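You operate a simulated robot arm through the tools that you are given. There is no shell and no other tool. Be economical: measure what you need, move in short steps, check, and stop when the job is done.

The job below is to be done with a simulated two-armed robot. You get a single attempt, and the scene is never put back.

## Task
Pick up the filter marked "100 micron" from the third side shelf from the bottom with one hand, pass it to the other hand and put it on the deck of the blue pallet.
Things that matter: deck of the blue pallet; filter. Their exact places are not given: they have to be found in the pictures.

The check looks at the end state, three seconds after you hand in, the way a careful person would. Anything else that was tipped, shoved, dropped, spilled or broken makes it a failure.

## Robot
Two 7-joint arms with two-finger parallel grippers on one trunk, on a base that drives. Base frame: it is fixed to the floor where the robot stands at the start and does not move with it; the origin is under the middle of the robot, x ahead of it, y to its left, z up. Lengths are in mm, angles in rad, forces in N, time in s.
The left shoulder is at the start at [60, 147, 543], the right one opposite. Each reaches about 866 mm from its shoulder. Places, roughly: deck of the blue pallet [-300, -4600, 600]. Payload 3.43 kg a hand.
Tool frame (each hand has its own): the origin (TCP) lies between the finger pads and is the grasp point; the fingertips stand 30 mm ahead of it; z points along the fingers, y is the line along which they close. The gripper opens to 94 mm. The fingers are 28 mm wide and 10 mm thick; the gripper's body (50 by 96 mm) begins 55 mm behind the TCP.
Orientation is told as [roll, pitch, yaw] about the base's x, y, z axes, in that order, counted from this pose: with the fingers straight down and closing along the base's y, the tool's x points along the base's -x, its y along +y and its z along -z.

## Interface
- The arms move only by the tool move_arm. It takes "left_increments", "right_increments" or both (then of equal length, played together; a hand with none holds still); each is a list of rows, each a list of 7 numbers: the shift along the tool's x, y, z in mm, then the turn, a rotation vector about the tool's x, y, z in rad, then the opening in per cent of the stroke, from 0 (shut) to 100 (fully open). In form: [[dx, dy, dz, ax, ay, az, hand], ...]. A call has 1 to 10 rows; each row is the pose to reach, as a shift and turn from the pose commanded when the call began, along the tool's axes at that moment. A row lasts 0.2 s, in which the tool goes at most 50 mm and 0.15 rad; a call with a longer step from one row to the next is refused whole, and so is a gripper value outside its range. Where a pose cannot be reached the arm comes as near as it can. A force on the tool above 40 N (or 10 N above the force at the start of the call, whichever is more), or a blocked arm, ends the call early, and 0.2 s more pass. The fingers move at their own pace (about 72 mm/s each) and stop on an object; they squeeze with about 27 N. The grip force told is the motor's: it shows also when the fingers shut on nothing. Time passes only in rows, and 0.2 s behind the last, so rows that repeat a pose let the fingers close. It gives the time, the measured TCP pose, the force on the tool (base axes), the opening and the grip force at its end, in the units of the frame above (readings bear some noise), with the torque about the TCP (base axes, N m) and any sound that the robot's microphone picked up.
- Cameras (640 x 400 px; columns grow to the right, rows downward): "scene" is now at [54.5, 37.8, 1209.8]; the picture's right is [0.41, -0.91, 0.00], its down [-0.25, -0.11, -0.96] and it looks along [0.88, 0.40, -0.27] (base axes); focal length 285 px, centre (320, 200). "left" rides on the left gripper at [76, -14, -103] in its tool frame; the picture's right is [0.18, 0.98, 0.00], its down [-0.75, 0.14, -0.64] and it looks along [-0.63, 0.12, 0.77] (tool axes); focal length 243 px, centre (320, 200). "right" rides on the right gripper at [76, 14, -103] in its tool frame; the picture's right is [-0.18, 0.98, 0.00], its down [-0.75, -0.14, -0.64] and it looks along [-0.63, -0.12, 0.77] (tool axes); focal length 243 px, centre (320, 200).
- get_image(camera): a new picture of that camera. No time passes.
- lift_body(by): slides the trunk up (or, below 0, down) by that many mm; the arms and the scene camera ride with it, the base frame stays. It gives what a move gives, with no picture.
- steer(legs): drives the robot by 1 to 6 legs, each [ahead, left, turn to the left] in mm, mm and rad, along the robot's own axes; the way and the turn of a leg run together, so that a leg with both is an arc; at most 1500 mm and 3.142 rad a leg. The arms and the cameras ride along, it lands a little off, and it stops where it bumps. It gives what a move gives.
- pan_tilt(pan, tilt): turns the head with the scene camera to pan (to the left, within 1.501 rad either way) and tilt (down, from -0.506 to 1.204), counted from straight ahead of the robot. It gives what a move gives.
- probe_pixels(camera, pixels): for up to 12 pixels [column, row] of the newest picture of that camera ("zoom" is the newest enlarged one), the place [x, y, z] in the base frame of the surface seen there, good to about 3 mm. No time passes.
- enlarge(camera, box): a new picture of the part [left, top, right, bottom] of that camera's present view, enlarged. No time passes.
- sign_off(): hands the job in; it is judged then, once.

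Keep the steps short. Do not move on a guess: measure, check each grasp and each placing, and mend mistakes. In all there are 80 turns and 58 pictures (those below and enlarged ones count). Leave the grippers open and the arms clear of the work at the hand-in unless told otherwise, and finish with a single line.

The tools are called after "Emit:" as name(argument=value, ...) on one line, values as JSON. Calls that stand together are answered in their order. move_arm: Moves the arms, as the interface text tells. Its arguments: {"type":"object","properties":{"left_increments":{"type":"array","items":{"type":"array","items":{"type":"number"}}},"right_increments":{"type":"array","items":{"type":"array","items":{"type":"number"}}}},"required":[]} The other tools are called the same way: lift_body (by) slides the trunk up or down; steer (legs) drives the base; pan_tilt (pan, tilt) turns the head that bears the scene camera; get_image (camera) takes a picture; probe_pixels (camera, pixels) gives the place of the surface under pixels of a picture; enlarge (camera, box) takes an enlarged picture of a part of a camera's view; sign_off () hands the job in.

At the start:

```text
time: 0.0
left_tcp_pos: [270.1, 269.1, 999.8]
left_ee_rot: [0.001, -0.001, -0.001]
left_ft_force: [-0.6, 0.9, -0.7]
left_torque: [0.0, 0.01, -0.01]
left_width: 94.1
left_gripper_force: 0.1
right_tcp_pos: [311.9, -3.4, 1000.0]
right_ee_rot: [0.001, 0.0, -0.001]
right_ft_force: [-0.2, -0.5, -0.7]
right_torque: [0.02, -0.02, -0.01]
right_width: 93.9
right_gripper_force: 0.2
trunk travel left (down, up): [-250.0, 0.0]
robot x, y, heading: [0.7, 3.7, 0.003]
head pan, tilt: [0.422, 0.276]
```

scene: 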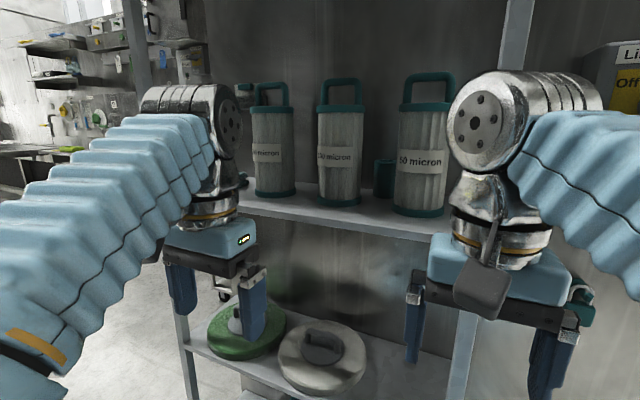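
right: 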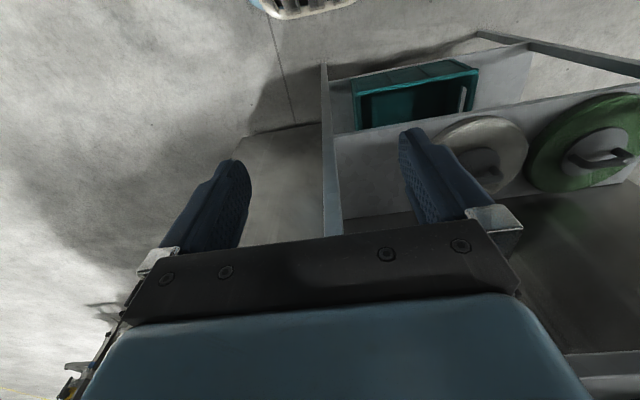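
left: 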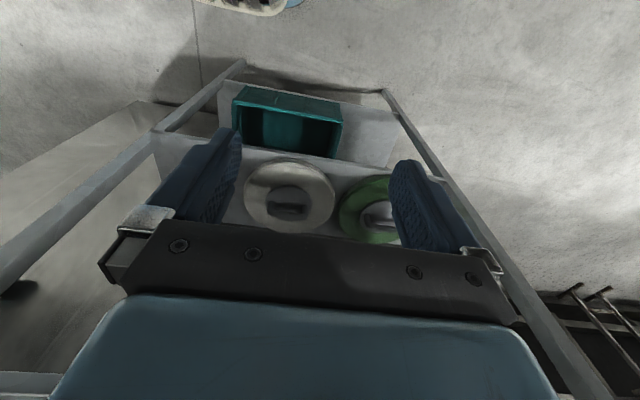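

I see three filters on a shelf, with labels that are partly readable. I'll enlarge that area to read them.

Emit:
enlarge(camera="scene", box=[230, 60, 470, 230])

Emit:
probe_pixels(camera="scene", pixels=[[267, 153], [338, 157], [420, 160], [271, 87], [341, 82], [428, 77], [300, 212], [380, 226], [272, 190], [338, 203], [274, 107], [384, 165]])

```text
2.35 times, centred on (350, 145) of scene
```

zoom: 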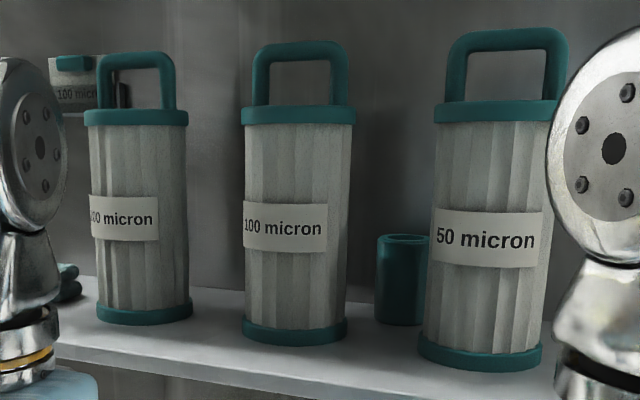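

```text
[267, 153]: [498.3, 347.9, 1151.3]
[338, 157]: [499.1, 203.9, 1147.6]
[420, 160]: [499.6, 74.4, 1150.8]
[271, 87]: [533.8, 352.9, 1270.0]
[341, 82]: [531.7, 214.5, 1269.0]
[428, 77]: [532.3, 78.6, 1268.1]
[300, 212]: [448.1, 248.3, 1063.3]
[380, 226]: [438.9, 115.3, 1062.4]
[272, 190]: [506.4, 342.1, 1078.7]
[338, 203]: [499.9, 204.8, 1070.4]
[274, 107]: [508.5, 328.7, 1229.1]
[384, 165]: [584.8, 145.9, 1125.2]
```

The middle one reads "100 micron", and the left one is cut off. Something behind at the left is also marked "100 micron". I'll look closer and check how the shelf levels count.

Emit:
enlarge(camera="scene", box=[225, 75, 305, 130])

Emit:
probe_pixels(camera="left", pixels=[[360, 120], [290, 130], [300, 165], [250, 172], [190, 140], [150, 220], [385, 95], [240, 65]])

Emit:
pan_tilt(pan=0.5, tilt=0.75)

Emit:
get_image(camera="scene")

```text
7.27 times, centred on (265, 102) of scene
```

zoom: 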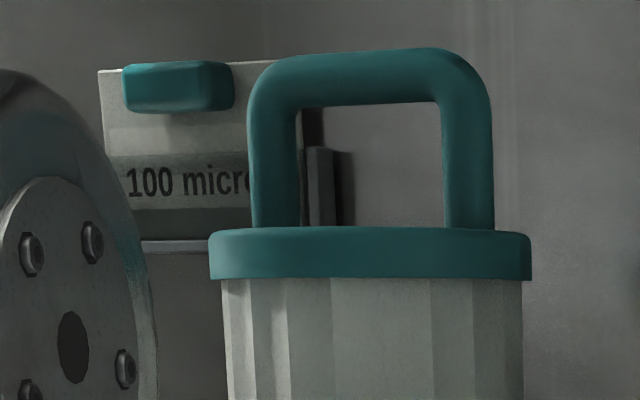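

```text
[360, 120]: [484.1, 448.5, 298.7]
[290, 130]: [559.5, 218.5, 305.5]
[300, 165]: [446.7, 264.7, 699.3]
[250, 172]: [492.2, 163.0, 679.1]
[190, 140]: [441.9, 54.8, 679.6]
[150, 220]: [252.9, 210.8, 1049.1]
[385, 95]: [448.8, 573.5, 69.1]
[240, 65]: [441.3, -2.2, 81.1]
```

```text
time: 0.9
left_tcp_pos: [270.0, 269.0, 999.9]
left_ee_rot: [0.002, -0.002, 0.0]
left_ft_force: [-0.1, -0.3, 1.3]
left_torque: [0.01, 0.01, 0.0]
left_width: 93.9
left_gripper_force: 0.0
right_tcp_pos: [312.0, -3.5, 999.6]
right_ee_rot: [0.0, -0.002, 0.001]
right_ft_force: [-0.9, 0.2, -0.3]
right_torque: [-0.02, 0.0, 0.0]
right_width: 94.1
right_gripper_force: 0.1
trunk travel left (down, up): [-250.0, 0.0]
robot x, y, heading: [1.1, 2.3, -0.003]
head pan, tilt: [0.499, 0.75]
```

```text
52 pictures are left
```

scene: 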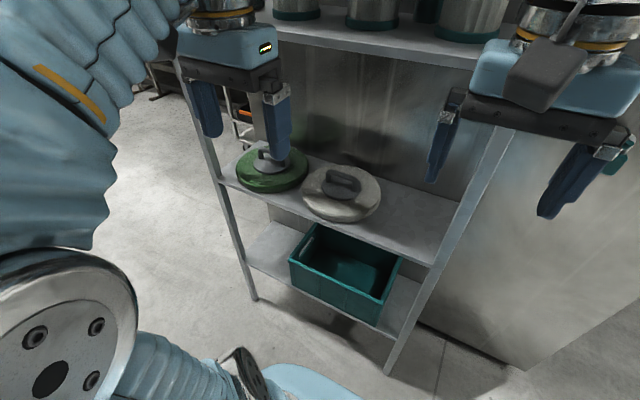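

The shelves sit at z about 300, 680 and 1063, so the filters are on the third. The left filter's label must be told apart from the middle one. I'll back up and shift left so I can read it.

Emit:
steer(legs=[[-300, 0, 0], [0, 250, 0]])

Emit:
pan_tilt(pan=0.1, tilt=0.15)

Emit:
get_image(camera="scene")

```text
time: 4.4
left_tcp_pos: [-30.9, 521.1, 997.3]
left_ee_rot: [0.001, -0.002, 0.01]
left_ft_force: [-0.5, -0.3, 0.2]
left_torque: [-0.01, 0.04, -0.01]
left_width: 94.1
left_gripper_force: 0.2
right_tcp_pos: [14.3, 247.1, 1000.5]
right_ee_rot: [0.0, 0.0, 0.01]
right_ft_force: [-0.6, -0.4, 0.0]
right_torque: [0.03, 0.0, 0.0]
right_width: 94.0
right_gripper_force: 0.0
trunk travel left (down, up): [-250.0, 0.0]
robot x, y, heading: [-299.2, 248.9, 0.014]
head pan, tilt: [0.499, 0.75]
```

```text
time: 5.4
left_tcp_pos: [-30.8, 519.3, 999.6]
left_ee_rot: [0.002, -0.002, 0.008]
left_ft_force: [0.2, -0.9, -0.2]
left_torque: [-0.02, 0.02, -0.01]
left_width: 94.0
left_gripper_force: 0.1
right_tcp_pos: [12.0, 248.6, 1000.0]
right_ee_rot: [0.001, -0.002, 0.008]
right_ft_force: [0.4, -0.7, 0.8]
right_torque: [0.03, 0.03, 0.03]
right_width: 94.0
right_gripper_force: 0.0
trunk travel left (down, up): [-250.0, 0.0]
robot x, y, heading: [-295.3, 248.8, 0.011]
head pan, tilt: [0.099, 0.15]
```

```text
51 pictures are left
```

scene: 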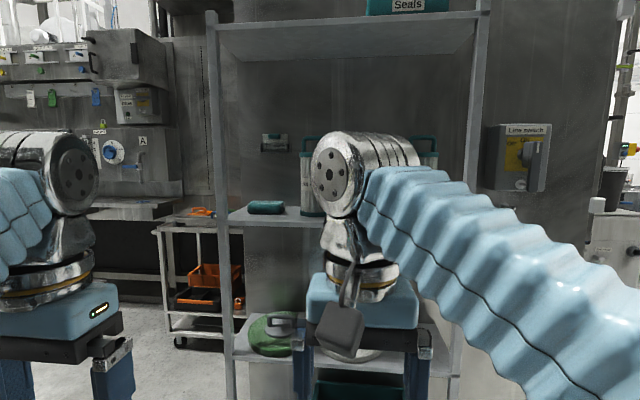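

The right arm now hides the filters. Shifting 150 mm to the right will show them between the arms, at a shallower angle than at first.

Emit:
steer(legs=[[0, -140, 0]])

Emit:
enlarge(camera="scene", box=[190, 100, 390, 225])

```text
time: 6.7
left_tcp_pos: [-29.8, 377.7, 999.5]
left_ee_rot: [0.002, 0.0, 0.008]
left_ft_force: [0.7, -0.1, 0.6]
left_torque: [-0.01, 0.0, 0.01]
left_width: 94.2
left_gripper_force: 0.1
right_tcp_pos: [14.5, 106.2, 999.9]
right_ee_rot: [0.002, -0.001, 0.007]
right_ft_force: [0.9, -0.5, 0.4]
right_torque: [0.0, -0.03, 0.02]
right_width: 94.3
right_gripper_force: 0.2
trunk travel left (down, up): [-250.0, 0.0]
robot x, y, heading: [-300.7, 105.7, 0.01]
head pan, tilt: [0.099, 0.15]
```

```text
3.20 times, centred on (290, 162) of scene
```

zoom: 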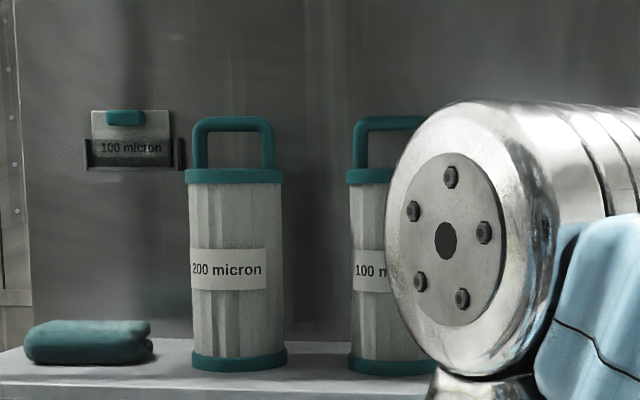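

The left filter is "200 micron", so the middle one is the "100 micron". Plan: the left hand takes its body with the fingers level and pointing ahead, and the right hand then takes the handle from above. First I'll tuck the right arm back, down and outward, and start pitching the left hand level in free space.

Emit:
move_arm(left_increments=[[-10, 0, -10, 0, -0.145, 0, 100], [-20, 0, -20, 0, -0.29, 0, 100], [-30, 0, -30, 0, -0.435, 0, 100], [-40, 0, -40, 0, -0.58, 0, 100], [-50, 0, -50, 0, -0.725, 0, 100], [-60, 0, -60, 0, -0.87, 0, 100], [-70, 0, -70, 0, -1.015, 0, 100], [-80, 0, -80, 0, -1.16, 0, 100], [-90, 0, -90, 0, -1.305, 0, 100], [-100, 0, -100, 0, -1.45, 0, 100]], right_increments=[[15, -15, 20, 0, 0, 0, 100], [30, -30, 40, 0, 0, 0, 100], [45, -45, 60, 0, 0, 0, 100], [60, -60, 80, 0, 0, 0, 100], [75, -75, 100, 0, 0, 0, 100], [90, -90, 120, 0, 0, 0, 100], [105, -105, 140, 0, 0, 0, 100], [120, -120, 160, 0, 0, 0, 100], [135, -135, 180, 0, 0, 0, 100], [150, -150, 200, 0, 0, 0, 100]])

Emit:
get_image(camera="scene")

```text
time: 8.9
left_tcp_pos: [72.0, 379.6, 1100.0]
left_ee_rot: [0.006, -1.454, -0.001]
left_ft_force: [-0.3, -0.2, -0.8]
left_torque: [0.03, 0.01, -0.03]
left_width: 93.9
left_gripper_force: 0.1
right_tcp_pos: [-132.8, -42.8, 799.5]
right_ee_rot: [0.002, -0.002, 0.008]
right_ft_force: [-0.1, 0.2, 0.4]
right_torque: [0.02, 0.0, 0.01]
right_width: 94.1
right_gripper_force: 0.0
trunk travel left (down, up): [-250.0, 0.0]
robot x, y, heading: [-298.6, 107.5, 0.007]
head pan, tilt: [0.099, 0.15]
```

```text
49 pictures are left
```

scene: 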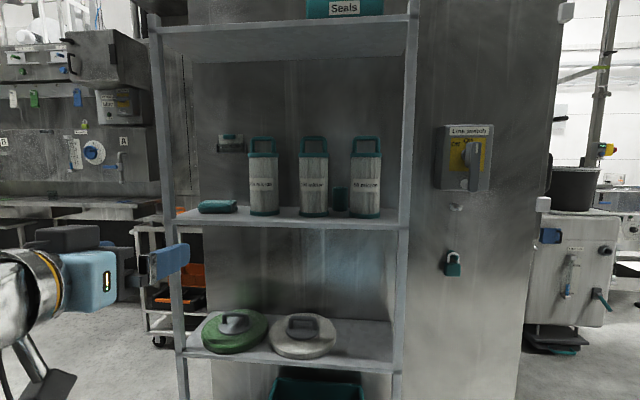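

Both arms are clear of the view. I'll enlarge the middle filter, at about (313, 178), and measure it.

Emit:
enlarge(camera="scene", box=[233, 120, 393, 220])

```text
4.00 times, centred on (313, 170) of scene
```

zoom: 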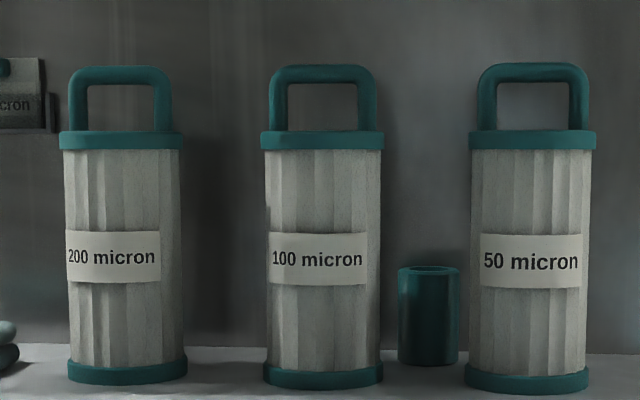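

Emit:
probe_pixels(camera="zoom", pixels=[[322, 75], [322, 260], [270, 200], [375, 200], [264, 140], [380, 140], [322, 140], [322, 379], [277, 100], [366, 100], [183, 140], [472, 140]])

Emit:
probe_pixels(camera="scene", pixels=[[282, 38], [282, 58], [400, 100], [165, 100], [290, 226], [330, 195]])

```text
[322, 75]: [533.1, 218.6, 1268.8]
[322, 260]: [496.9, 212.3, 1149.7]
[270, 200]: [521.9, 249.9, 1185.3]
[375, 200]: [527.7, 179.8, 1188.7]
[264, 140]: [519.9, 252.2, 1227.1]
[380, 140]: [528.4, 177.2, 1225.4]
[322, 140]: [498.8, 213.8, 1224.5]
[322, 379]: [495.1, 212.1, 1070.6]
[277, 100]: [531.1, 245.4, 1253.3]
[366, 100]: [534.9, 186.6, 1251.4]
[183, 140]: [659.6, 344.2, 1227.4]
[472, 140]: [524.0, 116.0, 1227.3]
```

```text
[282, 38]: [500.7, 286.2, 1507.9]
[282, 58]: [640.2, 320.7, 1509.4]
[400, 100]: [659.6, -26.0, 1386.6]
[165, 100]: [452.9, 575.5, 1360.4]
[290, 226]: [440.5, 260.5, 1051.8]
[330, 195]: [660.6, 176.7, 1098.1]
```

The filter's axis is at about x 535, y 215. The body is about 75 wide, the grasp height is 1150, and the handle bar is at z of about 1269. I'll drive to line the left hand up in front of it, still short of the shelf (front edge x ≈ 440).

Emit:
steer(legs=[[0, -115, 0], [200, 0, 0]])

```text
time: 11.3
left_tcp_pos: [277.2, 262.9, 1098.9]
left_ee_rot: [0.011, -1.451, -0.007]
left_ft_force: [0.5, 0.4, 0.0]
left_torque: [0.02, 0.01, 0.03]
left_width: 93.7
left_gripper_force: 0.1
right_tcp_pos: [72.9, -158.8, 799.3]
right_ee_rot: [0.001, -0.002, 0.005]
right_ft_force: [-0.6, -0.6, -0.5]
right_torque: [-0.04, -0.02, -0.02]
right_width: 93.9
right_gripper_force: 0.2
trunk travel left (down, up): [-250.0, 0.0]
robot x, y, heading: [-88.2, -5.7, 0.007]
head pan, tilt: [0.099, 0.15]
```

Next I'll level the pitch (−0.12 more) and move the left hand to y 215, z 1150.

Emit:
move_arm(left_increments=[[-17, -16, -2, 0, -0.04, 0, 100], [-34, -32, -4, 0, -0.08, 0, 100], [-51, -48, -6, 0, -0.12, 0, 100], [-51, -48, -6, 0, -0.12, 0, 100]])

Emit:
get_image(camera="left")

Emit:
get_image(camera="scene")

```text
time: 12.3
left_tcp_pos: [278.3, 214.2, 1151.3]
left_ee_rot: [2.367, -1.569, -2.363]
left_ft_force: [-0.1, -0.2, -0.3]
left_torque: [-0.01, 0.03, 0.03]
left_width: 94.2
left_gripper_force: 0.0
right_tcp_pos: [72.9, -158.8, 800.1]
right_ee_rot: [0.002, -0.003, 0.005]
right_ft_force: [0.4, -0.1, 0.2]
right_torque: [-0.01, -0.01, 0.01]
right_width: 94.2
right_gripper_force: 0.0
trunk travel left (down, up): [-250.0, 0.0]
robot x, y, heading: [-91.2, -8.8, 0.006]
head pan, tilt: [0.099, 0.15]
```

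```text
47 pictures are left
```

left: 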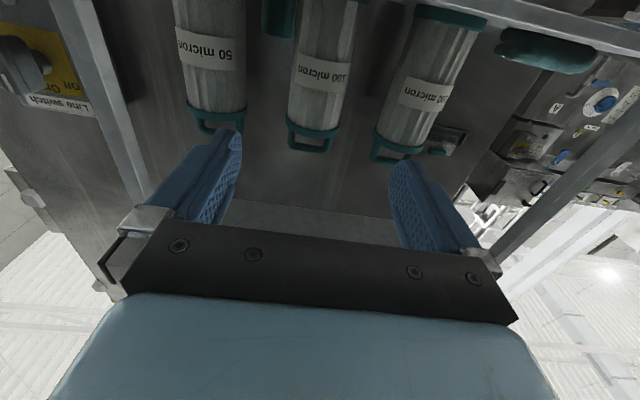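

```text
46 pictures are left
```

scene: 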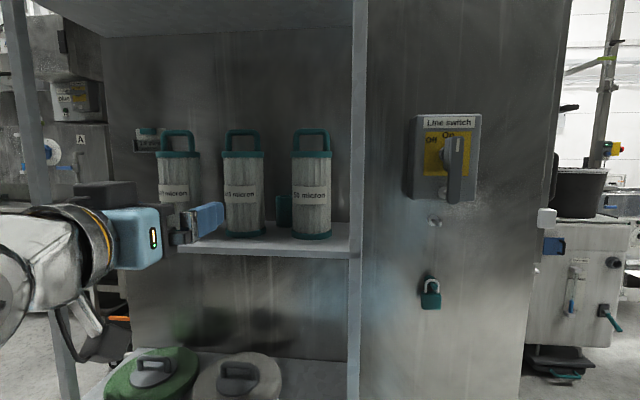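

The fingers straddle the middle filter. The hand camera hangs 76 mm below, so I'll grasp higher, at z about 1185, to keep it above the shelf. I'll raise the hand first and then drive ahead 130.

Emit:
move_arm(left_increments=[[-17, 0, 0, 0, 0, 0, 100], [-34, 1, 0, 0, 0, 0, 100], [-34, 1, 0, 0, 0, 0, 100]])

Emit:
steer(legs=[[130, 0, 0]])

Emit:
get_image(camera="scene")

Emit:
get_image(camera="left")

```text
time: 13.1
left_tcp_pos: [276.8, 213.5, 1184.1]
left_ee_rot: [1.851, -1.569, -1.845]
left_ft_force: [-0.1, -0.5, 0.0]
left_torque: [-0.01, 0.0, -0.01]
left_width: 94.0
left_gripper_force: 0.2
right_tcp_pos: [72.6, -158.3, 800.4]
right_ee_rot: [0.001, -0.001, 0.002]
right_ft_force: [0.7, -0.6, -0.4]
right_torque: [0.01, 0.02, 0.01]
right_width: 94.2
right_gripper_force: 0.0
trunk travel left (down, up): [-250.0, 0.0]
robot x, y, heading: [-92.0, -9.8, 0.003]
head pan, tilt: [0.099, 0.15]
```

```text
time: 14.4
left_tcp_pos: [409.9, 214.7, 1183.4]
left_ee_rot: [2.033, -1.569, -2.03]
left_ft_force: [0.1, 0.0, 0.4]
left_torque: [0.0, -0.01, -0.02]
left_width: 94.0
left_gripper_force: 0.1
right_tcp_pos: [206.2, -158.3, 799.6]
right_ee_rot: [0.002, -0.001, 0.003]
right_ft_force: [0.3, 0.2, -0.1]
right_torque: [0.0, -0.01, -0.01]
right_width: 94.0
right_gripper_force: 0.1
trunk travel left (down, up): [-250.0, 0.0]
robot x, y, heading: [43.3, -5.9, 0.007]
head pan, tilt: [0.099, 0.15]
```

```text
45 pictures are left
```

scene: 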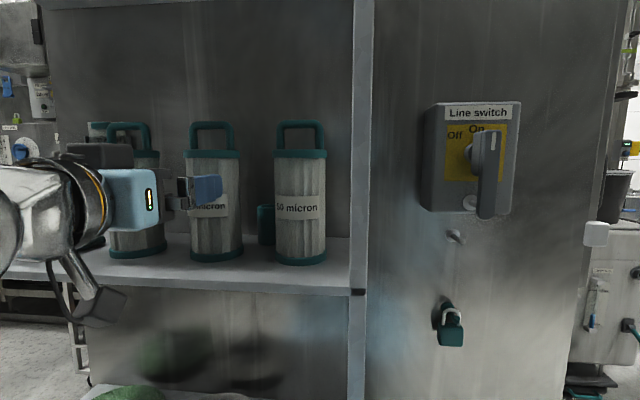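

```text
44 pictures are left
```

left: 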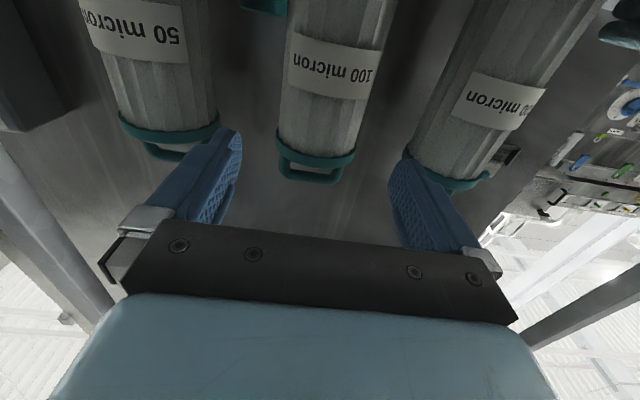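

The camera box hangs under the wrist at about (100, 305). I'll probe its lowest points against the shelf top.

Emit:
probe_pixels(camera="scene", pixels=[[100, 322], [115, 292], [80, 322], [122, 292], [90, 280], [200, 192], [250, 283]])

Emit:
probe_pixels(camera="left", pixels=[[335, 80], [316, 160], [316, 176], [407, 180], [285, 130], [380, 75], [217, 120]])

```text
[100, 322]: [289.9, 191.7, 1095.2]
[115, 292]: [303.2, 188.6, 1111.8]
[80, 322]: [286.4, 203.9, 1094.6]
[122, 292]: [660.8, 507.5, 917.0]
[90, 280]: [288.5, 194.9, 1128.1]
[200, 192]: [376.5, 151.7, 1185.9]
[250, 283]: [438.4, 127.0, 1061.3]
```

```text
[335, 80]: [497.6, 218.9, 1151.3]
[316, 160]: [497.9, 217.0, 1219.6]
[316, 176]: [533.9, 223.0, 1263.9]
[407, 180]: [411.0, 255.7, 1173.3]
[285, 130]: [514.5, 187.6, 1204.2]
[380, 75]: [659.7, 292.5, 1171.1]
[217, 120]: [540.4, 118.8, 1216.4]
```

The camera box has about 30 mm of clearance and the hand is centred at y ≈ 215. I'll advance 122 mm along the fingers with the hand open.

Emit:
move_arm(left_increments=[[0, 0, 20, 0, 0, 0, 100], [0, 0, 40, 0, 0, 0, 100], [0, 0, 60, 0, 0, 0, 100], [0, 0, 80, 0, 0, 0, 100], [0, 0, 100, 0, 0, 0, 100], [0, 0, 122, 0, 0, 0, 100], [0, 0, 122, 0, 0, 0, 100]])

Emit:
get_image(camera="left")

Emit:
get_image(camera="scene")

```text
time: 16.0
left_tcp_pos: [532.6, 216.1, 1184.8]
left_ee_rot: [1.859, -1.571, -1.856]
left_ft_force: [-0.2, 0.8, -0.1]
left_torque: [-0.01, 0.0, 0.01]
left_width: 93.8
left_gripper_force: 0.0
right_tcp_pos: [205.1, -157.8, 800.0]
right_ee_rot: [0.001, -0.002, 0.003]
right_ft_force: [0.6, -0.2, -0.1]
right_torque: [-0.03, 0.01, 0.01]
right_width: 93.9
right_gripper_force: 0.0
trunk travel left (down, up): [-250.0, 0.0]
robot x, y, heading: [41.5, -7.3, 0.004]
head pan, tilt: [0.099, 0.15]
```

```text
43 pictures are left
```

left: 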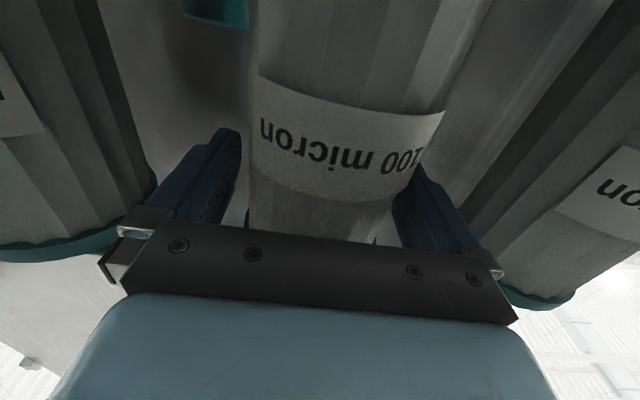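

```text
42 pictures are left
```

scene: 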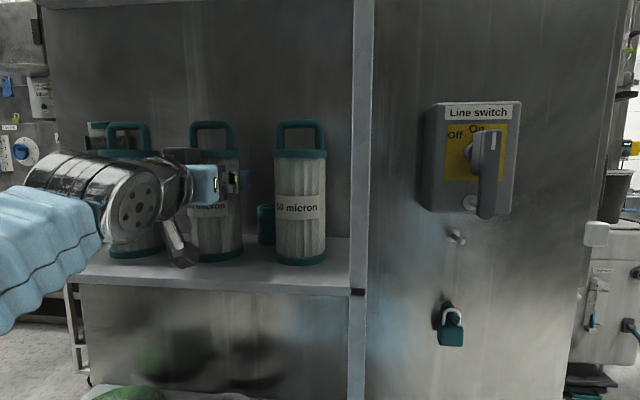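

The body lies between the fingers, sitting slightly toward +y. I'll shift 2 mm that way and close.

Emit:
move_arm(left_increments=[[0, 2, 0, 0, 0, 0, 100], [0, 2, 0, 0, 0, 0, 0], [0, 2, 0, 0, 0, 0, 0], [0, 2, 0, 0, 0, 0, 0], [0, 2, 0, 0, 0, 0, 0]])

```text
time: 17.2
left_tcp_pos: [531.5, 217.1, 1184.4]
left_ee_rot: [1.985, -1.57, -1.981]
left_ft_force: [-0.2, 0.6, 0.8]
left_torque: [-0.21, -0.06, -0.03]
left_width: 85.5
left_gripper_force: 27.1
right_tcp_pos: [205.6, -158.3, 799.5]
right_ee_rot: [0.002, -0.002, 0.003]
right_ft_force: [0.4, 0.1, -0.5]
right_torque: [0.05, 0.0, -0.01]
right_width: 93.9
right_gripper_force: 0.0
trunk travel left (down, up): [-250.0, 0.0]
robot x, y, heading: [41.8, -7.8, 0.007]
head pan, tilt: [0.099, 0.15]
```

The hand holds at 85.5 mm with 27 N. I'll lift 12 mm (tool −x is up) and check.

Emit:
move_arm(left_increments=[[-4, 0, 0, 0, 0, 0, 0], [-8, 0, 0, 0, 0, 0, 0], [-14, 0, 0, 0, 0, 0, 0], [-14, 0, 0, 0, 0, 0, 0]])

Emit:
get_image(camera="scene")

```text
time: 18.2
left_tcp_pos: [531.5, 217.7, 1200.5]
left_ee_rot: [1.359, -1.57, -1.353]
left_ft_force: [0.3, -0.2, -3.2]
left_torque: [0.0, 0.02, 0.01]
left_width: 85.7
left_gripper_force: 26.4
right_tcp_pos: [207.3, -158.0, 798.9]
right_ee_rot: [0.003, -0.002, 0.003]
right_ft_force: [-0.9, -1.3, 0.7]
right_torque: [-0.03, 0.01, 0.01]
right_width: 94.0
right_gripper_force: 0.1
trunk travel left (down, up): [-250.0, 0.0]
robot x, y, heading: [43.0, -9.3, 0.006]
head pan, tilt: [0.099, 0.15]
```

```text
41 pictures are left
```

scene: 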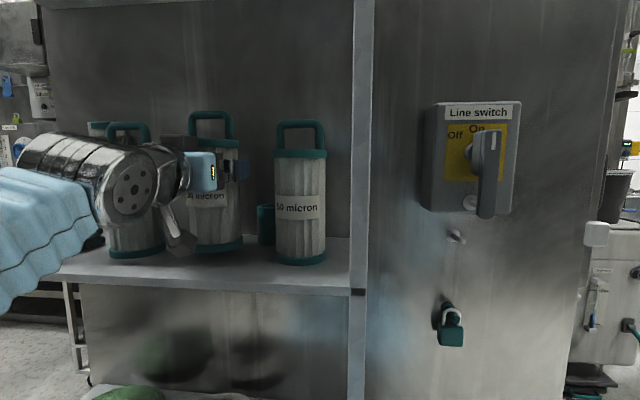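

It's lifted and weighs about 3 N. I'll pull it straight out along −x, then drive the base back 400 mm.

Emit:
move_arm(left_increments=[[-5, 0, -15, 0, 0, 0, 0], [-5, 0, -40, 0, 0, 0, 0], [-5, 0, -65, 0, 0, 0, 0], [-5, 0, -90, 0, 0, 0, 0], [-5, 0, -120, 0, 0, 0, 0], [-5, 0, -120, 0, 0, 0, 0]])

Emit:
steer(legs=[[-500, 0, 0]])

Emit:
pan_tilt(pan=0.3, tilt=0.3)

Emit:
get_image(camera="scene")

```text
time: 19.6
left_tcp_pos: [411.6, 217.8, 1204.1]
left_ee_rot: [1.631, -1.569, -1.628]
left_ft_force: [0.2, -0.4, -3.9]
left_torque: [-0.04, 0.01, 0.0]
left_width: 85.4
left_gripper_force: 27.5
right_tcp_pos: [205.5, -158.3, 798.8]
right_ee_rot: [0.001, -0.001, 0.004]
right_ft_force: [-0.2, -0.1, 0.4]
right_torque: [-0.01, -0.04, 0.0]
right_width: 94.1
right_gripper_force: 0.1
trunk travel left (down, up): [-250.0, 0.0]
robot x, y, heading: [39.4, -8.1, 0.0]
head pan, tilt: [0.099, 0.15]
```

```text
time: 22.6
left_tcp_pos: [-91.9, 216.2, 1203.2]
left_ee_rot: [1.547, -1.569, -1.54]
left_ft_force: [0.4, 0.4, -4.1]
left_torque: [0.01, -0.01, 0.0]
left_width: 85.5
left_gripper_force: 27.2
right_tcp_pos: [-299.4, -160.5, 799.3]
right_ee_rot: [0.002, -0.002, 0.006]
right_ft_force: [-0.2, 0.0, -0.3]
right_torque: [-0.01, 0.0, -0.02]
right_width: 93.9
right_gripper_force: 0.1
trunk travel left (down, up): [-250.0, 0.0]
robot x, y, heading: [-464.2, -15.1, 0.004]
head pan, tilt: [0.099, 0.15]
```

```text
time: 23.3
left_tcp_pos: [-92.3, 216.6, 1203.1]
left_ee_rot: [1.422, -1.568, -1.418]
left_ft_force: [-0.3, 0.0, -2.8]
left_torque: [0.01, 0.01, 0.02]
left_width: 85.5
left_gripper_force: 27.3
right_tcp_pos: [-299.0, -161.2, 799.2]
right_ee_rot: [0.002, -0.002, 0.005]
right_ft_force: [0.3, 0.1, -0.2]
right_torque: [0.01, -0.05, -0.01]
right_width: 93.9
right_gripper_force: 0.0
trunk travel left (down, up): [-250.0, 0.0]
robot x, y, heading: [-465.5, -11.4, 0.007]
head pan, tilt: [0.3, 0.3]
```

```text
40 pictures are left
```

scene: 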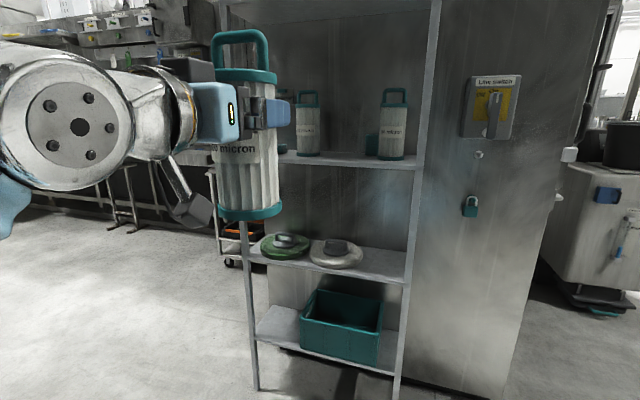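

The grip is secure. Next I'll bring the filter to a handover place in front of the chest: left hand 200 down and 130 to the right. Meanwhile the right hand rises to z ≈ 1150, still well to the side, and turns 1.5 rad so that it will close along x.

Emit:
move_arm(left_increments=[[20, -13, 0, 0, 0, 0, 0], [40, -26, 0, 0, 0, 0, 0], [60, -39, 0, 0, 0, 0, 0], [80, -52, 0, 0, 0, 0, 0], [100, -65, 0, 0, 0, 0, 0], [120, -78, 0, 0, 0, 0, 0], [140, -91, 0, 0, 0, 0, 0], [160, -104, 0, 0, 0, 0, 0], [180, -117, 0, 0, 0, 0, 0], [200, -130, 0, 0, 0, 0, 0]], right_increments=[[-18, 0, -37, 0, 0, -0.145, 100], [-36, 0, -74, 0, 0, -0.29, 100], [-54, 0, -111, 0, 0, -0.435, 100], [-72, 0, -148, 0, 0, -0.58, 100], [-90, 0, -185, 0, 0, -0.725, 100], [-108, 0, -222, 0, 0, -0.87, 100], [-126, 0, -259, 0, 0, -1.015, 100], [-144, 0, -296, 0, 0, -1.16, 100], [-162, 0, -333, 0, 0, -1.305, 100], [-180, 0, -360, 0, 0, -1.45, 100]])

Emit:
pan_tilt(pan=0.1, tilt=0.5)

Emit:
get_image(camera="scene")

```text
time: 25.5
left_tcp_pos: [-90.5, 85.7, 1002.6]
left_ee_rot: [0.448, -1.569, -0.441]
left_ft_force: [0.8, -0.1, -3.1]
left_torque: [-0.01, 0.01, -0.07]
left_width: 85.2
left_gripper_force: 27.1
right_tcp_pos: [-112.5, -171.0, 1019.6]
right_ee_rot: [-0.059, -0.023, 1.425]
right_ft_force: [0.2, -0.3, 0.5]
right_torque: [-0.04, 0.0, -0.02]
right_width: 93.9
right_gripper_force: 0.1
right hand out of reach, approached as far as the arm can: row 6, 7, 8, 9, 10
trunk travel left (down, up): [-250.0, 0.0]
robot x, y, heading: [-466.6, -14.9, 0.002]
head pan, tilt: [0.3, 0.3]
```

```text
time: 26.3
left_tcp_pos: [-91.8, 85.2, 1003.4]
left_ee_rot: [1.49, -1.569, -1.485]
left_ft_force: [0.3, 0.7, -3.4]
left_torque: [-0.01, 0.06, 0.0]
left_width: 85.4
left_gripper_force: 26.8
right_tcp_pos: [-112.7, -170.6, 1019.9]
right_ee_rot: [-0.06, -0.022, 1.421]
right_ft_force: [-0.1, 0.2, 0.0]
right_torque: [-0.03, 0.02, -0.04]
right_width: 94.2
right_gripper_force: 0.0
trunk travel left (down, up): [-250.0, 0.0]
robot x, y, heading: [-459.4, -10.2, 0.008]
head pan, tilt: [0.099, 0.499]
```

```text
39 pictures are left
```

scene: 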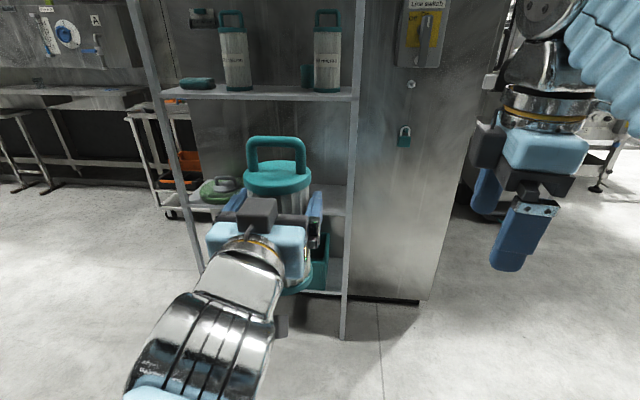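

The right hand, pointing down, tops out near z 1020, so the handover must be lower. I'll lower the left hand by 240 and move it 55 ahead and 45 to the right.

Emit:
move_arm(left_increments=[[30, -6, 7, 0, 0, 0, 0], [60, -12, 14, 0, 0, 0, 0], [90, -18, 21, 0, 0, 0, 0], [120, -24, 28, 0, 0, 0, 0], [150, -30, 35, 0, 0, 0, 0], [180, -36, 42, 0, 0, 0, 0], [210, -42, 49, 0, 0, 0, 0], [240, -46, 56, 0, 0, 0, 0], [240, -46, 56, 0, 0, 0, 0]])

Emit:
move_arm(right_increments=[[0, 0, 10, 0, 0, -0.1, 100], [0, 0, 20, 0, 0, -0.12, 100], [0, 0, 20, 0, 0, -0.12, 100]])

Emit:
get_image(camera="scene")

```text
time: 27.5
left_tcp_pos: [-71.1, 82.2, 907.4]
left_ee_rot: [-2.102, -1.39, 2.107]
left_ft_force: [-0.3, -0.2, -3.2]
left_torque: [0.01, 0.03, -0.02]
left_width: 85.5
left_gripper_force: 26.7
left hand out of reach, approached as far as the arm can: row 5, 6
right_tcp_pos: [-112.1, -171.0, 1018.8]
right_ee_rot: [-0.059, -0.024, 1.421]
right_ft_force: [-0.8, -0.2, -0.3]
right_torque: [-0.01, 0.01, 0.01]
right_width: 93.9
right_gripper_force: 0.1
trunk travel left (down, up): [-250.0, 0.0]
robot x, y, heading: [-466.8, -4.9, 0.007]
head pan, tilt: [0.099, 0.499]
stopped in row 6 (left hand): the arm was blocked; the commanded pose is now the measured one
```

```text
time: 28.3
left_tcp_pos: [-72.0, 82.4, 910.6]
left_ee_rot: [-2.117, -1.387, 2.12]
left_ft_force: [0.3, -0.7, -2.6]
left_torque: [0.0, 0.06, -0.03]
left_width: 85.3
left_gripper_force: 27.0
right_tcp_pos: [-110.3, -170.9, 999.9]
right_ee_rot: [-0.061, -0.015, 1.545]
right_ft_force: [0.4, 1.1, 0.2]
right_torque: [0.03, -0.02, -0.01]
right_width: 94.3
right_gripper_force: 0.0
trunk travel left (down, up): [-250.0, 0.0]
robot x, y, heading: [-464.7, -11.3, 0.005]
head pan, tilt: [0.099, 0.499]
```

```text
38 pictures are left
```

scene: 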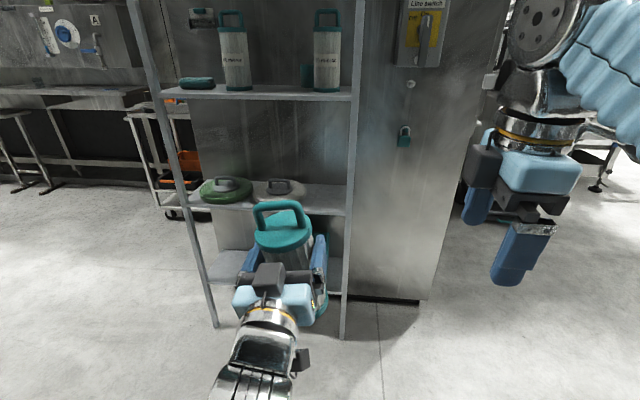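

The left arm folded too tightly there and tilted slightly: fingers 0.095 rad up and a roll of 0.156. I'll extend it forward by 120 and correct the tilt at the same time.

Emit:
move_arm(left_increments=[[0, 0, 30, 0, 0.024, 0.04, 0], [0, 0, 60, 0, 0.048, 0.08, 0], [0, 0, 90, 0, 0.072, 0.12, 0], [0, 0, 120, 0, 0.097, 0.159, 0], [0, 0, 120, 0, 0.097, 0.159, 0]])

```text
time: 29.5
left_tcp_pos: [47.3, 82.5, 922.8]
left_ee_rot: [1.312, -1.564, -1.307]
left_ft_force: [-0.8, -0.5, -2.7]
left_torque: [0.0, -0.01, -0.02]
left_width: 85.1
left_gripper_force: 27.4
right_tcp_pos: [-110.4, -170.4, 999.2]
right_ee_rot: [-0.061, -0.017, 1.542]
right_ft_force: [0.8, -0.5, -0.4]
right_torque: [0.02, -0.01, -0.01]
right_width: 94.1
right_gripper_force: 0.0
trunk travel left (down, up): [-250.0, 0.0]
robot x, y, heading: [-462.0, -10.9, 0.004]
head pan, tilt: [0.099, 0.499]
```

It's level again. Now I'll lower it 190 and move it 60 to the right.

Emit:
move_arm(left_increments=[[27, -8, 0, 0, 0, 0, 0], [54, -16, 0, 0, 0, 0, 0], [81, -24, 0, 0, 0, 0, 0], [108, -32, 0, 0, 0, 0, 0], [135, -40, 0, 0, 0, 0, 0], [162, -48, 0, 0, 0, 0, 0], [190, -56, 0, 0, 0, 0, 0], [190, -56, 0, 0, 0, 0, 0]])

Emit:
get_image(camera="scene")

```text
time: 31.3
left_tcp_pos: [47.3, 28.4, 730.2]
left_ee_rot: [1.199, -1.565, -1.192]
left_ft_force: [-0.1, 0.2, -2.7]
left_torque: [0.04, 0.06, 0.02]
left_width: 85.2
left_gripper_force: 27.3
right_tcp_pos: [-110.2, -171.4, 999.8]
right_ee_rot: [-0.062, -0.016, 1.542]
right_ft_force: [0.4, -0.5, 0.6]
right_torque: [-0.01, 0.0, -0.01]
right_width: 93.9
right_gripper_force: 0.1
trunk travel left (down, up): [-250.0, 0.0]
robot x, y, heading: [-462.6, -12.3, 0.005]
head pan, tilt: [0.099, 0.499]
```

```text
37 pictures are left
```

scene: 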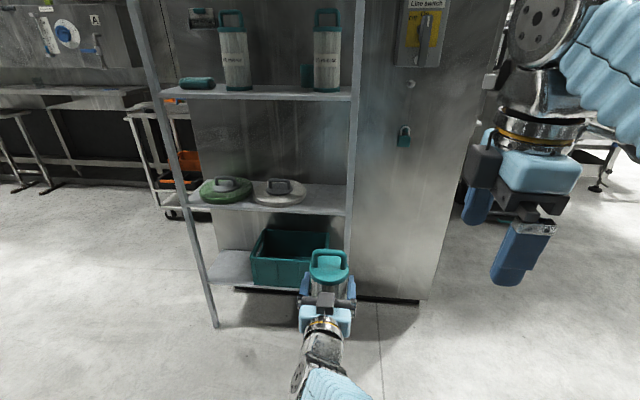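

The left hand is in place and the filter is upright. I'll measure the handle, near (330, 262).

Emit:
enlarge(camera="scene", box=[282, 238, 378, 298])

```text
6.67 times, centred on (330, 268) of scene
```

zoom: 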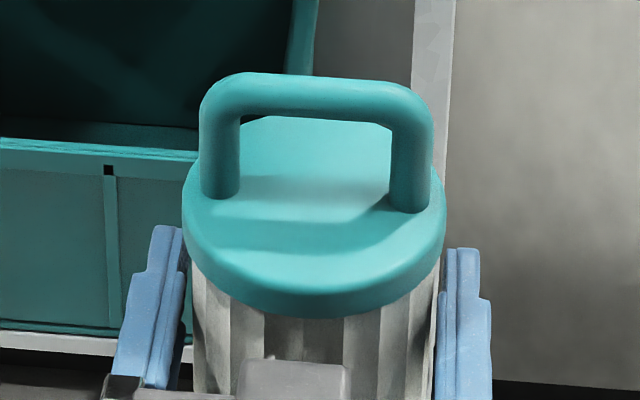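

Emit:
probe_pixels(camera="zoom", pixels=[[316, 80], [316, 92], [316, 110], [210, 130], [425, 130], [220, 180], [408, 195], [316, 180], [316, 300], [250, 85], [380, 92]])

```text
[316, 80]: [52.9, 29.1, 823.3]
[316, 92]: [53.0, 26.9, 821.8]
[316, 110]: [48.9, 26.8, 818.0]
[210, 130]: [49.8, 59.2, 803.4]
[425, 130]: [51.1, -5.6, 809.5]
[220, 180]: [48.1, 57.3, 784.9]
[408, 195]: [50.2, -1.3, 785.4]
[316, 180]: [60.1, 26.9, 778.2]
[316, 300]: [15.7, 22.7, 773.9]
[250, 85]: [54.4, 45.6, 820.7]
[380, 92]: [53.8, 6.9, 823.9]
```

The handle bar's centre is at about (54, 26, 817), the cap top is at 778, and the bar runs along y. I'll bring the right hand above it at z ≈ 930, straightening its tilt on the way.

Emit:
move_arm(right_increments=[[-29, -22, 12, -0.01, 0.002, -0.004, 100], [-58, -44, 24, -0.02, 0.004, -0.008, 100], [-87, -66, 36, -0.03, 0.006, -0.012, 100], [-116, -88, 48, -0.04, 0.008, -0.016, 100], [-145, -110, 60, -0.05, 0.01, -0.02, 100], [-174, -132, 72, -0.06, 0.012, -0.025, 100], [-201, -154, 83, -0.062, 0.014, -0.029, 100], [-201, -154, 83, -0.062, 0.014, -0.029, 100]])

Emit:
get_image(camera="right")

Emit:
get_image(camera="scene")

```text
time: 33.1
left_tcp_pos: [47.1, 26.8, 730.3]
left_ee_rot: [1.249, -1.564, -1.243]
left_ft_force: [0.7, 0.0, -2.5]
left_torque: [-0.02, -0.01, -0.01]
left_width: 85.2
left_gripper_force: 27.4
right_tcp_pos: [40.1, 21.3, 914.4]
right_ee_rot: [-0.001, 0.0, 1.566]
right_ft_force: [0.0, -0.4, 0.5]
right_torque: [0.0, 0.02, 0.03]
right_width: 93.9
right_gripper_force: 0.1
right hand out of reach, approached as far as the arm can: row 6, 7, 8
trunk travel left (down, up): [-250.0, 0.0]
robot x, y, heading: [-463.1, -8.6, 0.002]
head pan, tilt: [0.099, 0.499]
```

```text
35 pictures are left
```

right: 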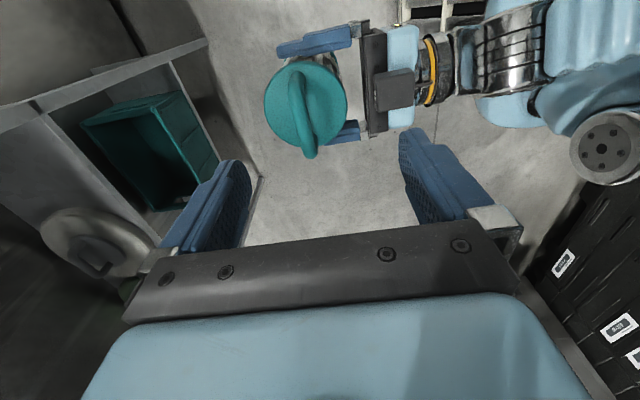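

```text
34 pictures are left
```

scene: 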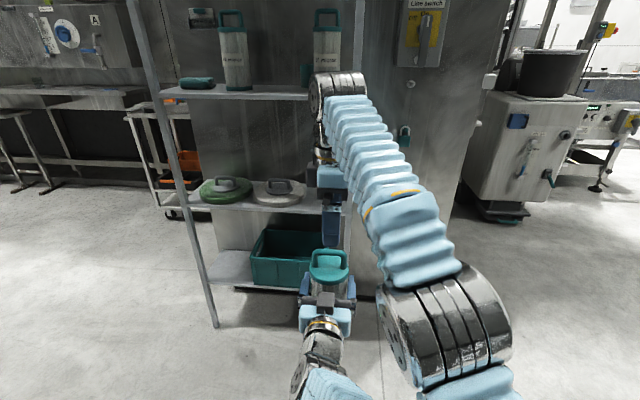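

The hand sits above the handle at (40, 21, 914), short of the commanded point because of reach. I'll lower 40 and see where it lands.

Emit:
move_arm(right_increments=[[0, 0, 20, 0, 0, 0, 100], [0, 0, 40, 0, 0, 0, 100], [0, 0, 40, 0, 0, 0, 100]])

```text
time: 33.9
left_tcp_pos: [43.2, 28.2, 731.7]
left_ee_rot: [-0.505, -1.565, 0.504]
left_ft_force: [0.2, -0.5, -2.5]
left_torque: [0.0, 0.0, 0.0]
left_width: 85.4
left_gripper_force: 27.3
right_tcp_pos: [48.6, 7.0, 875.2]
right_ee_rot: [0.005, -0.006, 1.541]
right_ft_force: [0.1, 0.5, 0.3]
right_torque: [0.02, 0.02, 0.0]
right_width: 93.9
right_gripper_force: 0.0
trunk travel left (down, up): [-250.0, 0.0]
robot x, y, heading: [-466.8, -8.8, 0.006]
head pan, tilt: [0.099, 0.499]
```

It's now at (48.6, 7, 875). I'll measure the handle bar again from the right camera before shifting.

Emit:
get_image(camera="right")

```text
33 pictures are left
```

right: 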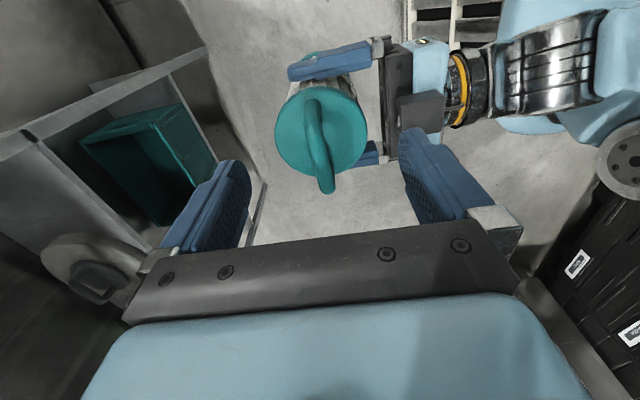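

Emit:
probe_pixels(camera="right", pixels=[[313, 110], [316, 140], [324, 178], [313, 98], [290, 140], [214, 185], [430, 150], [350, 130]])

```text
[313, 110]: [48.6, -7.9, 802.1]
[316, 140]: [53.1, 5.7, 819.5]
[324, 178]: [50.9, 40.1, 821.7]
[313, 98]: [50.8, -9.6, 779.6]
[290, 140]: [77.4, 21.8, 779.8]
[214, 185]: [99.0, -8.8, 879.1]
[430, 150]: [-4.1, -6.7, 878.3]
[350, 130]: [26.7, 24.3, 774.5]
```

The bar is at x ≈ 52 with its middle at y ≈ 26, and the fingers are centred at x 48. I'll shift +4 in x and +19 in y, then descend 55 with the hand open around the bar.

Emit:
move_arm(right_increments=[[-10, -2, 0, 0, 0, -0.015, 100], [-19, -4, 0, 0, 0, -0.03, 100], [-19, -4, 15, 0, 0, -0.03, 100], [-19, -4, 30, 0, 0, -0.03, 100], [-19, -4, 45, 0, 0, -0.03, 100], [-19, -4, 55, 0, 0, -0.03, 100], [-19, -4, 55, 0, 0, -0.03, 100]])

Emit:
get_image(camera="right")

```text
time: 35.2
left_tcp_pos: [13.0, 86.1, 694.7]
left_ee_rot: [0.476, -1.453, -0.364]
left_ft_force: [-0.4, -0.4, -2.8]
left_torque: [-0.02, 0.02, 0.02]
left_width: 85.4
left_gripper_force: 27.2
right_tcp_pos: [65.5, -3.7, 832.1]
right_ee_rot: [0.01, -0.036, 1.519]
right_ft_force: [0.7, 0.0, -0.4]
right_torque: [0.04, 0.02, 0.0]
right_width: 93.9
right_gripper_force: 0.0
trunk travel left (down, up): [-250.0, 0.0]
robot x, y, heading: [-465.6, -11.0, 0.01]
head pan, tilt: [0.099, 0.499]
stopped in row 6 (left hand): the arm was blocked; the commanded pose is now the measured one
```

```text
32 pictures are left
```

right: 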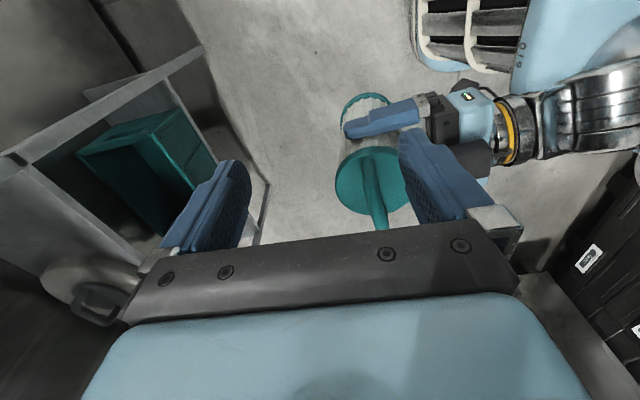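

The two arms are pressing on each other: the left hand was pushed aside to (13, 86, 695). I'll lift the right hand back up and look.

Emit:
move_arm(right_increments=[[0, 0, -25, 0, 0, 0, 100], [0, 0, -50, 0, 0, 0, 100], [20, 0, -80, 0, 0, 0, 100], [40, 0, -100, 0, 0, 0, 100], [60, 0, -120, 0, 0, 0, 100]])

Emit:
pan_tilt(pan=0.0, tilt=0.85)

Emit:
get_image(camera="scene")

```text
time: 36.4
left_tcp_pos: [13.3, 84.8, 694.8]
left_ee_rot: [0.479, -1.454, -0.371]
left_ft_force: [0.9, 0.4, -3.4]
left_torque: [-0.02, -0.02, -0.01]
left_width: 85.3
left_gripper_force: 26.8
right_tcp_pos: [49.9, -67.9, 933.2]
right_ee_rot: [0.012, -0.035, 1.521]
right_ft_force: [-0.5, -1.0, 0.2]
right_torque: [-0.04, -0.03, 0.02]
right_width: 94.1
right_gripper_force: 0.0
right hand out of reach, approached as far as the arm can: row 4, 5
trunk travel left (down, up): [-250.0, 0.0]
robot x, y, heading: [-461.8, -8.6, 0.01]
head pan, tilt: [0.099, 0.499]
```

```text
time: 37.2
left_tcp_pos: [14.4, 85.8, 694.9]
left_ee_rot: [0.481, -1.456, -0.372]
left_ft_force: [-0.5, -0.2, -4.3]
left_torque: [-0.04, 0.0, -0.01]
left_width: 85.2
left_gripper_force: 27.1
right_tcp_pos: [48.0, -68.7, 933.6]
right_ee_rot: [0.012, -0.036, 1.523]
right_ft_force: [0.4, 0.9, -0.2]
right_torque: [0.01, -0.04, 0.01]
right_width: 94.1
right_gripper_force: 0.0
trunk travel left (down, up): [-250.0, 0.0]
robot x, y, heading: [-465.4, -12.9, 0.009]
head pan, tilt: [0.0, 0.85]
```

```text
31 pictures are left
```

scene: 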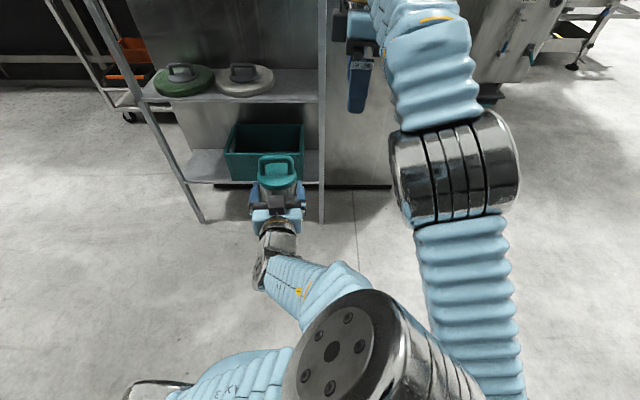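

The left elbow swung inward into the right arm's space. Better plan: the left hand points to the right (−y), so its forearm comes from the left, and the right hand comes down from above in its natural turn. First I'll move the right hand out of the way (back and to the right) and turn it back to yaw 0.

Emit:
move_arm(right_increments=[[23, 13, 0, 0, 0, 0.145, 100], [46, 26, 0, 0, 0, 0.29, 100], [69, 39, 0, 0, 0, 0.435, 100], [92, 52, 0, 0, 0, 0.58, 100], [115, 65, 0, 0, 0, 0.725, 100], [138, 78, 0, 0, 0, 0.87, 100], [161, 91, 0, 0, 0, 1.015, 100], [184, 104, 0, 0, 0, 1.16, 100], [207, 117, 0, 0, 0, 1.305, 100], [230, 130, 0, 0, 0, 1.45, 100]])

Emit:
get_image(camera="scene")

```text
time: 39.4
left_tcp_pos: [13.6, 84.3, 696.7]
left_ee_rot: [0.479, -1.456, -0.37]
left_ft_force: [0.2, 0.9, -2.8]
left_torque: [-0.04, 0.01, -0.01]
left_width: 85.0
left_gripper_force: 26.8
right_tcp_pos: [-92.6, -292.8, 930.0]
right_ee_rot: [0.035, 0.008, 0.068]
right_ft_force: [0.0, 0.6, 0.3]
right_torque: [-0.05, 0.0, -0.03]
right_width: 94.0
right_gripper_force: 0.1
trunk travel left (down, up): [-250.0, 0.0]
robot x, y, heading: [-466.1, -10.4, 0.005]
head pan, tilt: [0.0, 0.85]
```

```text
30 pictures are left
```

scene: 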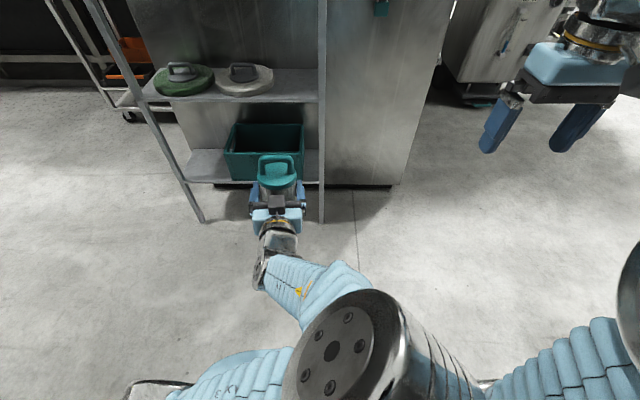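

The right arm is out of the way. Now I'll turn the left hand to point toward −y, fixing its small tilt, and draw it back a little.

Emit:
move_arm(left_increments=[[-4, -2, -7, 0.143, -0.01, 0.004, 0], [-8, -4, -14, 0.285, -0.021, 0.008, 0], [-12, -6, -21, 0.428, -0.031, 0.011, 0], [-16, -8, -28, 0.571, -0.041, 0.015, 0], [-20, -10, -35, 0.713, -0.051, 0.019, 0], [-24, -12, -42, 0.856, -0.062, 0.023, 0], [-28, -14, -49, 0.998, -0.072, 0.027, 0], [-32, -16, -56, 1.141, -0.082, 0.031, 0], [-36, -18, -63, 1.284, -0.093, 0.034, 0], [-40, -20, -70, 1.426, -0.103, 0.038, 0]])

Emit:
get_image(camera="scene")

```text
time: 41.6
left_tcp_pos: [-52.1, 54.8, 739.9]
left_ee_rot: [-0.284, -1.551, -1.038]
left_ft_force: [-0.1, 0.6, -2.9]
left_torque: [0.03, 0.02, 0.01]
left_width: 85.1
left_gripper_force: 26.9
left hand out of reach, approached as far as the arm can: row 1, 2, 3, 4, 5, 6, 7
right_tcp_pos: [-93.8, -292.8, 929.8]
right_ee_rot: [0.035, 0.006, 0.072]
right_ft_force: [0.4, 0.0, 0.1]
right_torque: [0.0, 0.0, 0.03]
right_width: 93.7
right_gripper_force: 0.1
trunk travel left (down, up): [-250.0, 0.0]
robot x, y, heading: [-460.3, -11.9, 0.006]
head pan, tilt: [0.0, 0.85]
```

```text
29 pictures are left
```

scene: 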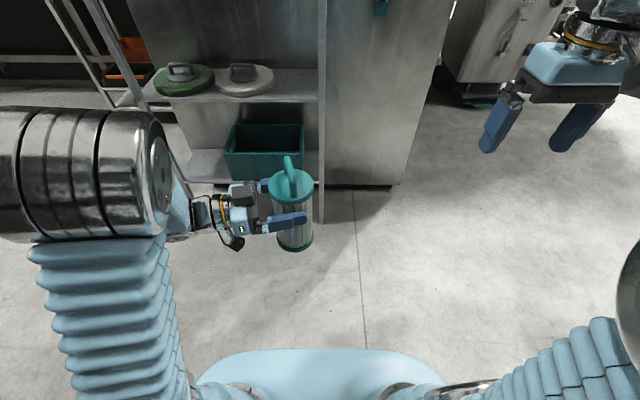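

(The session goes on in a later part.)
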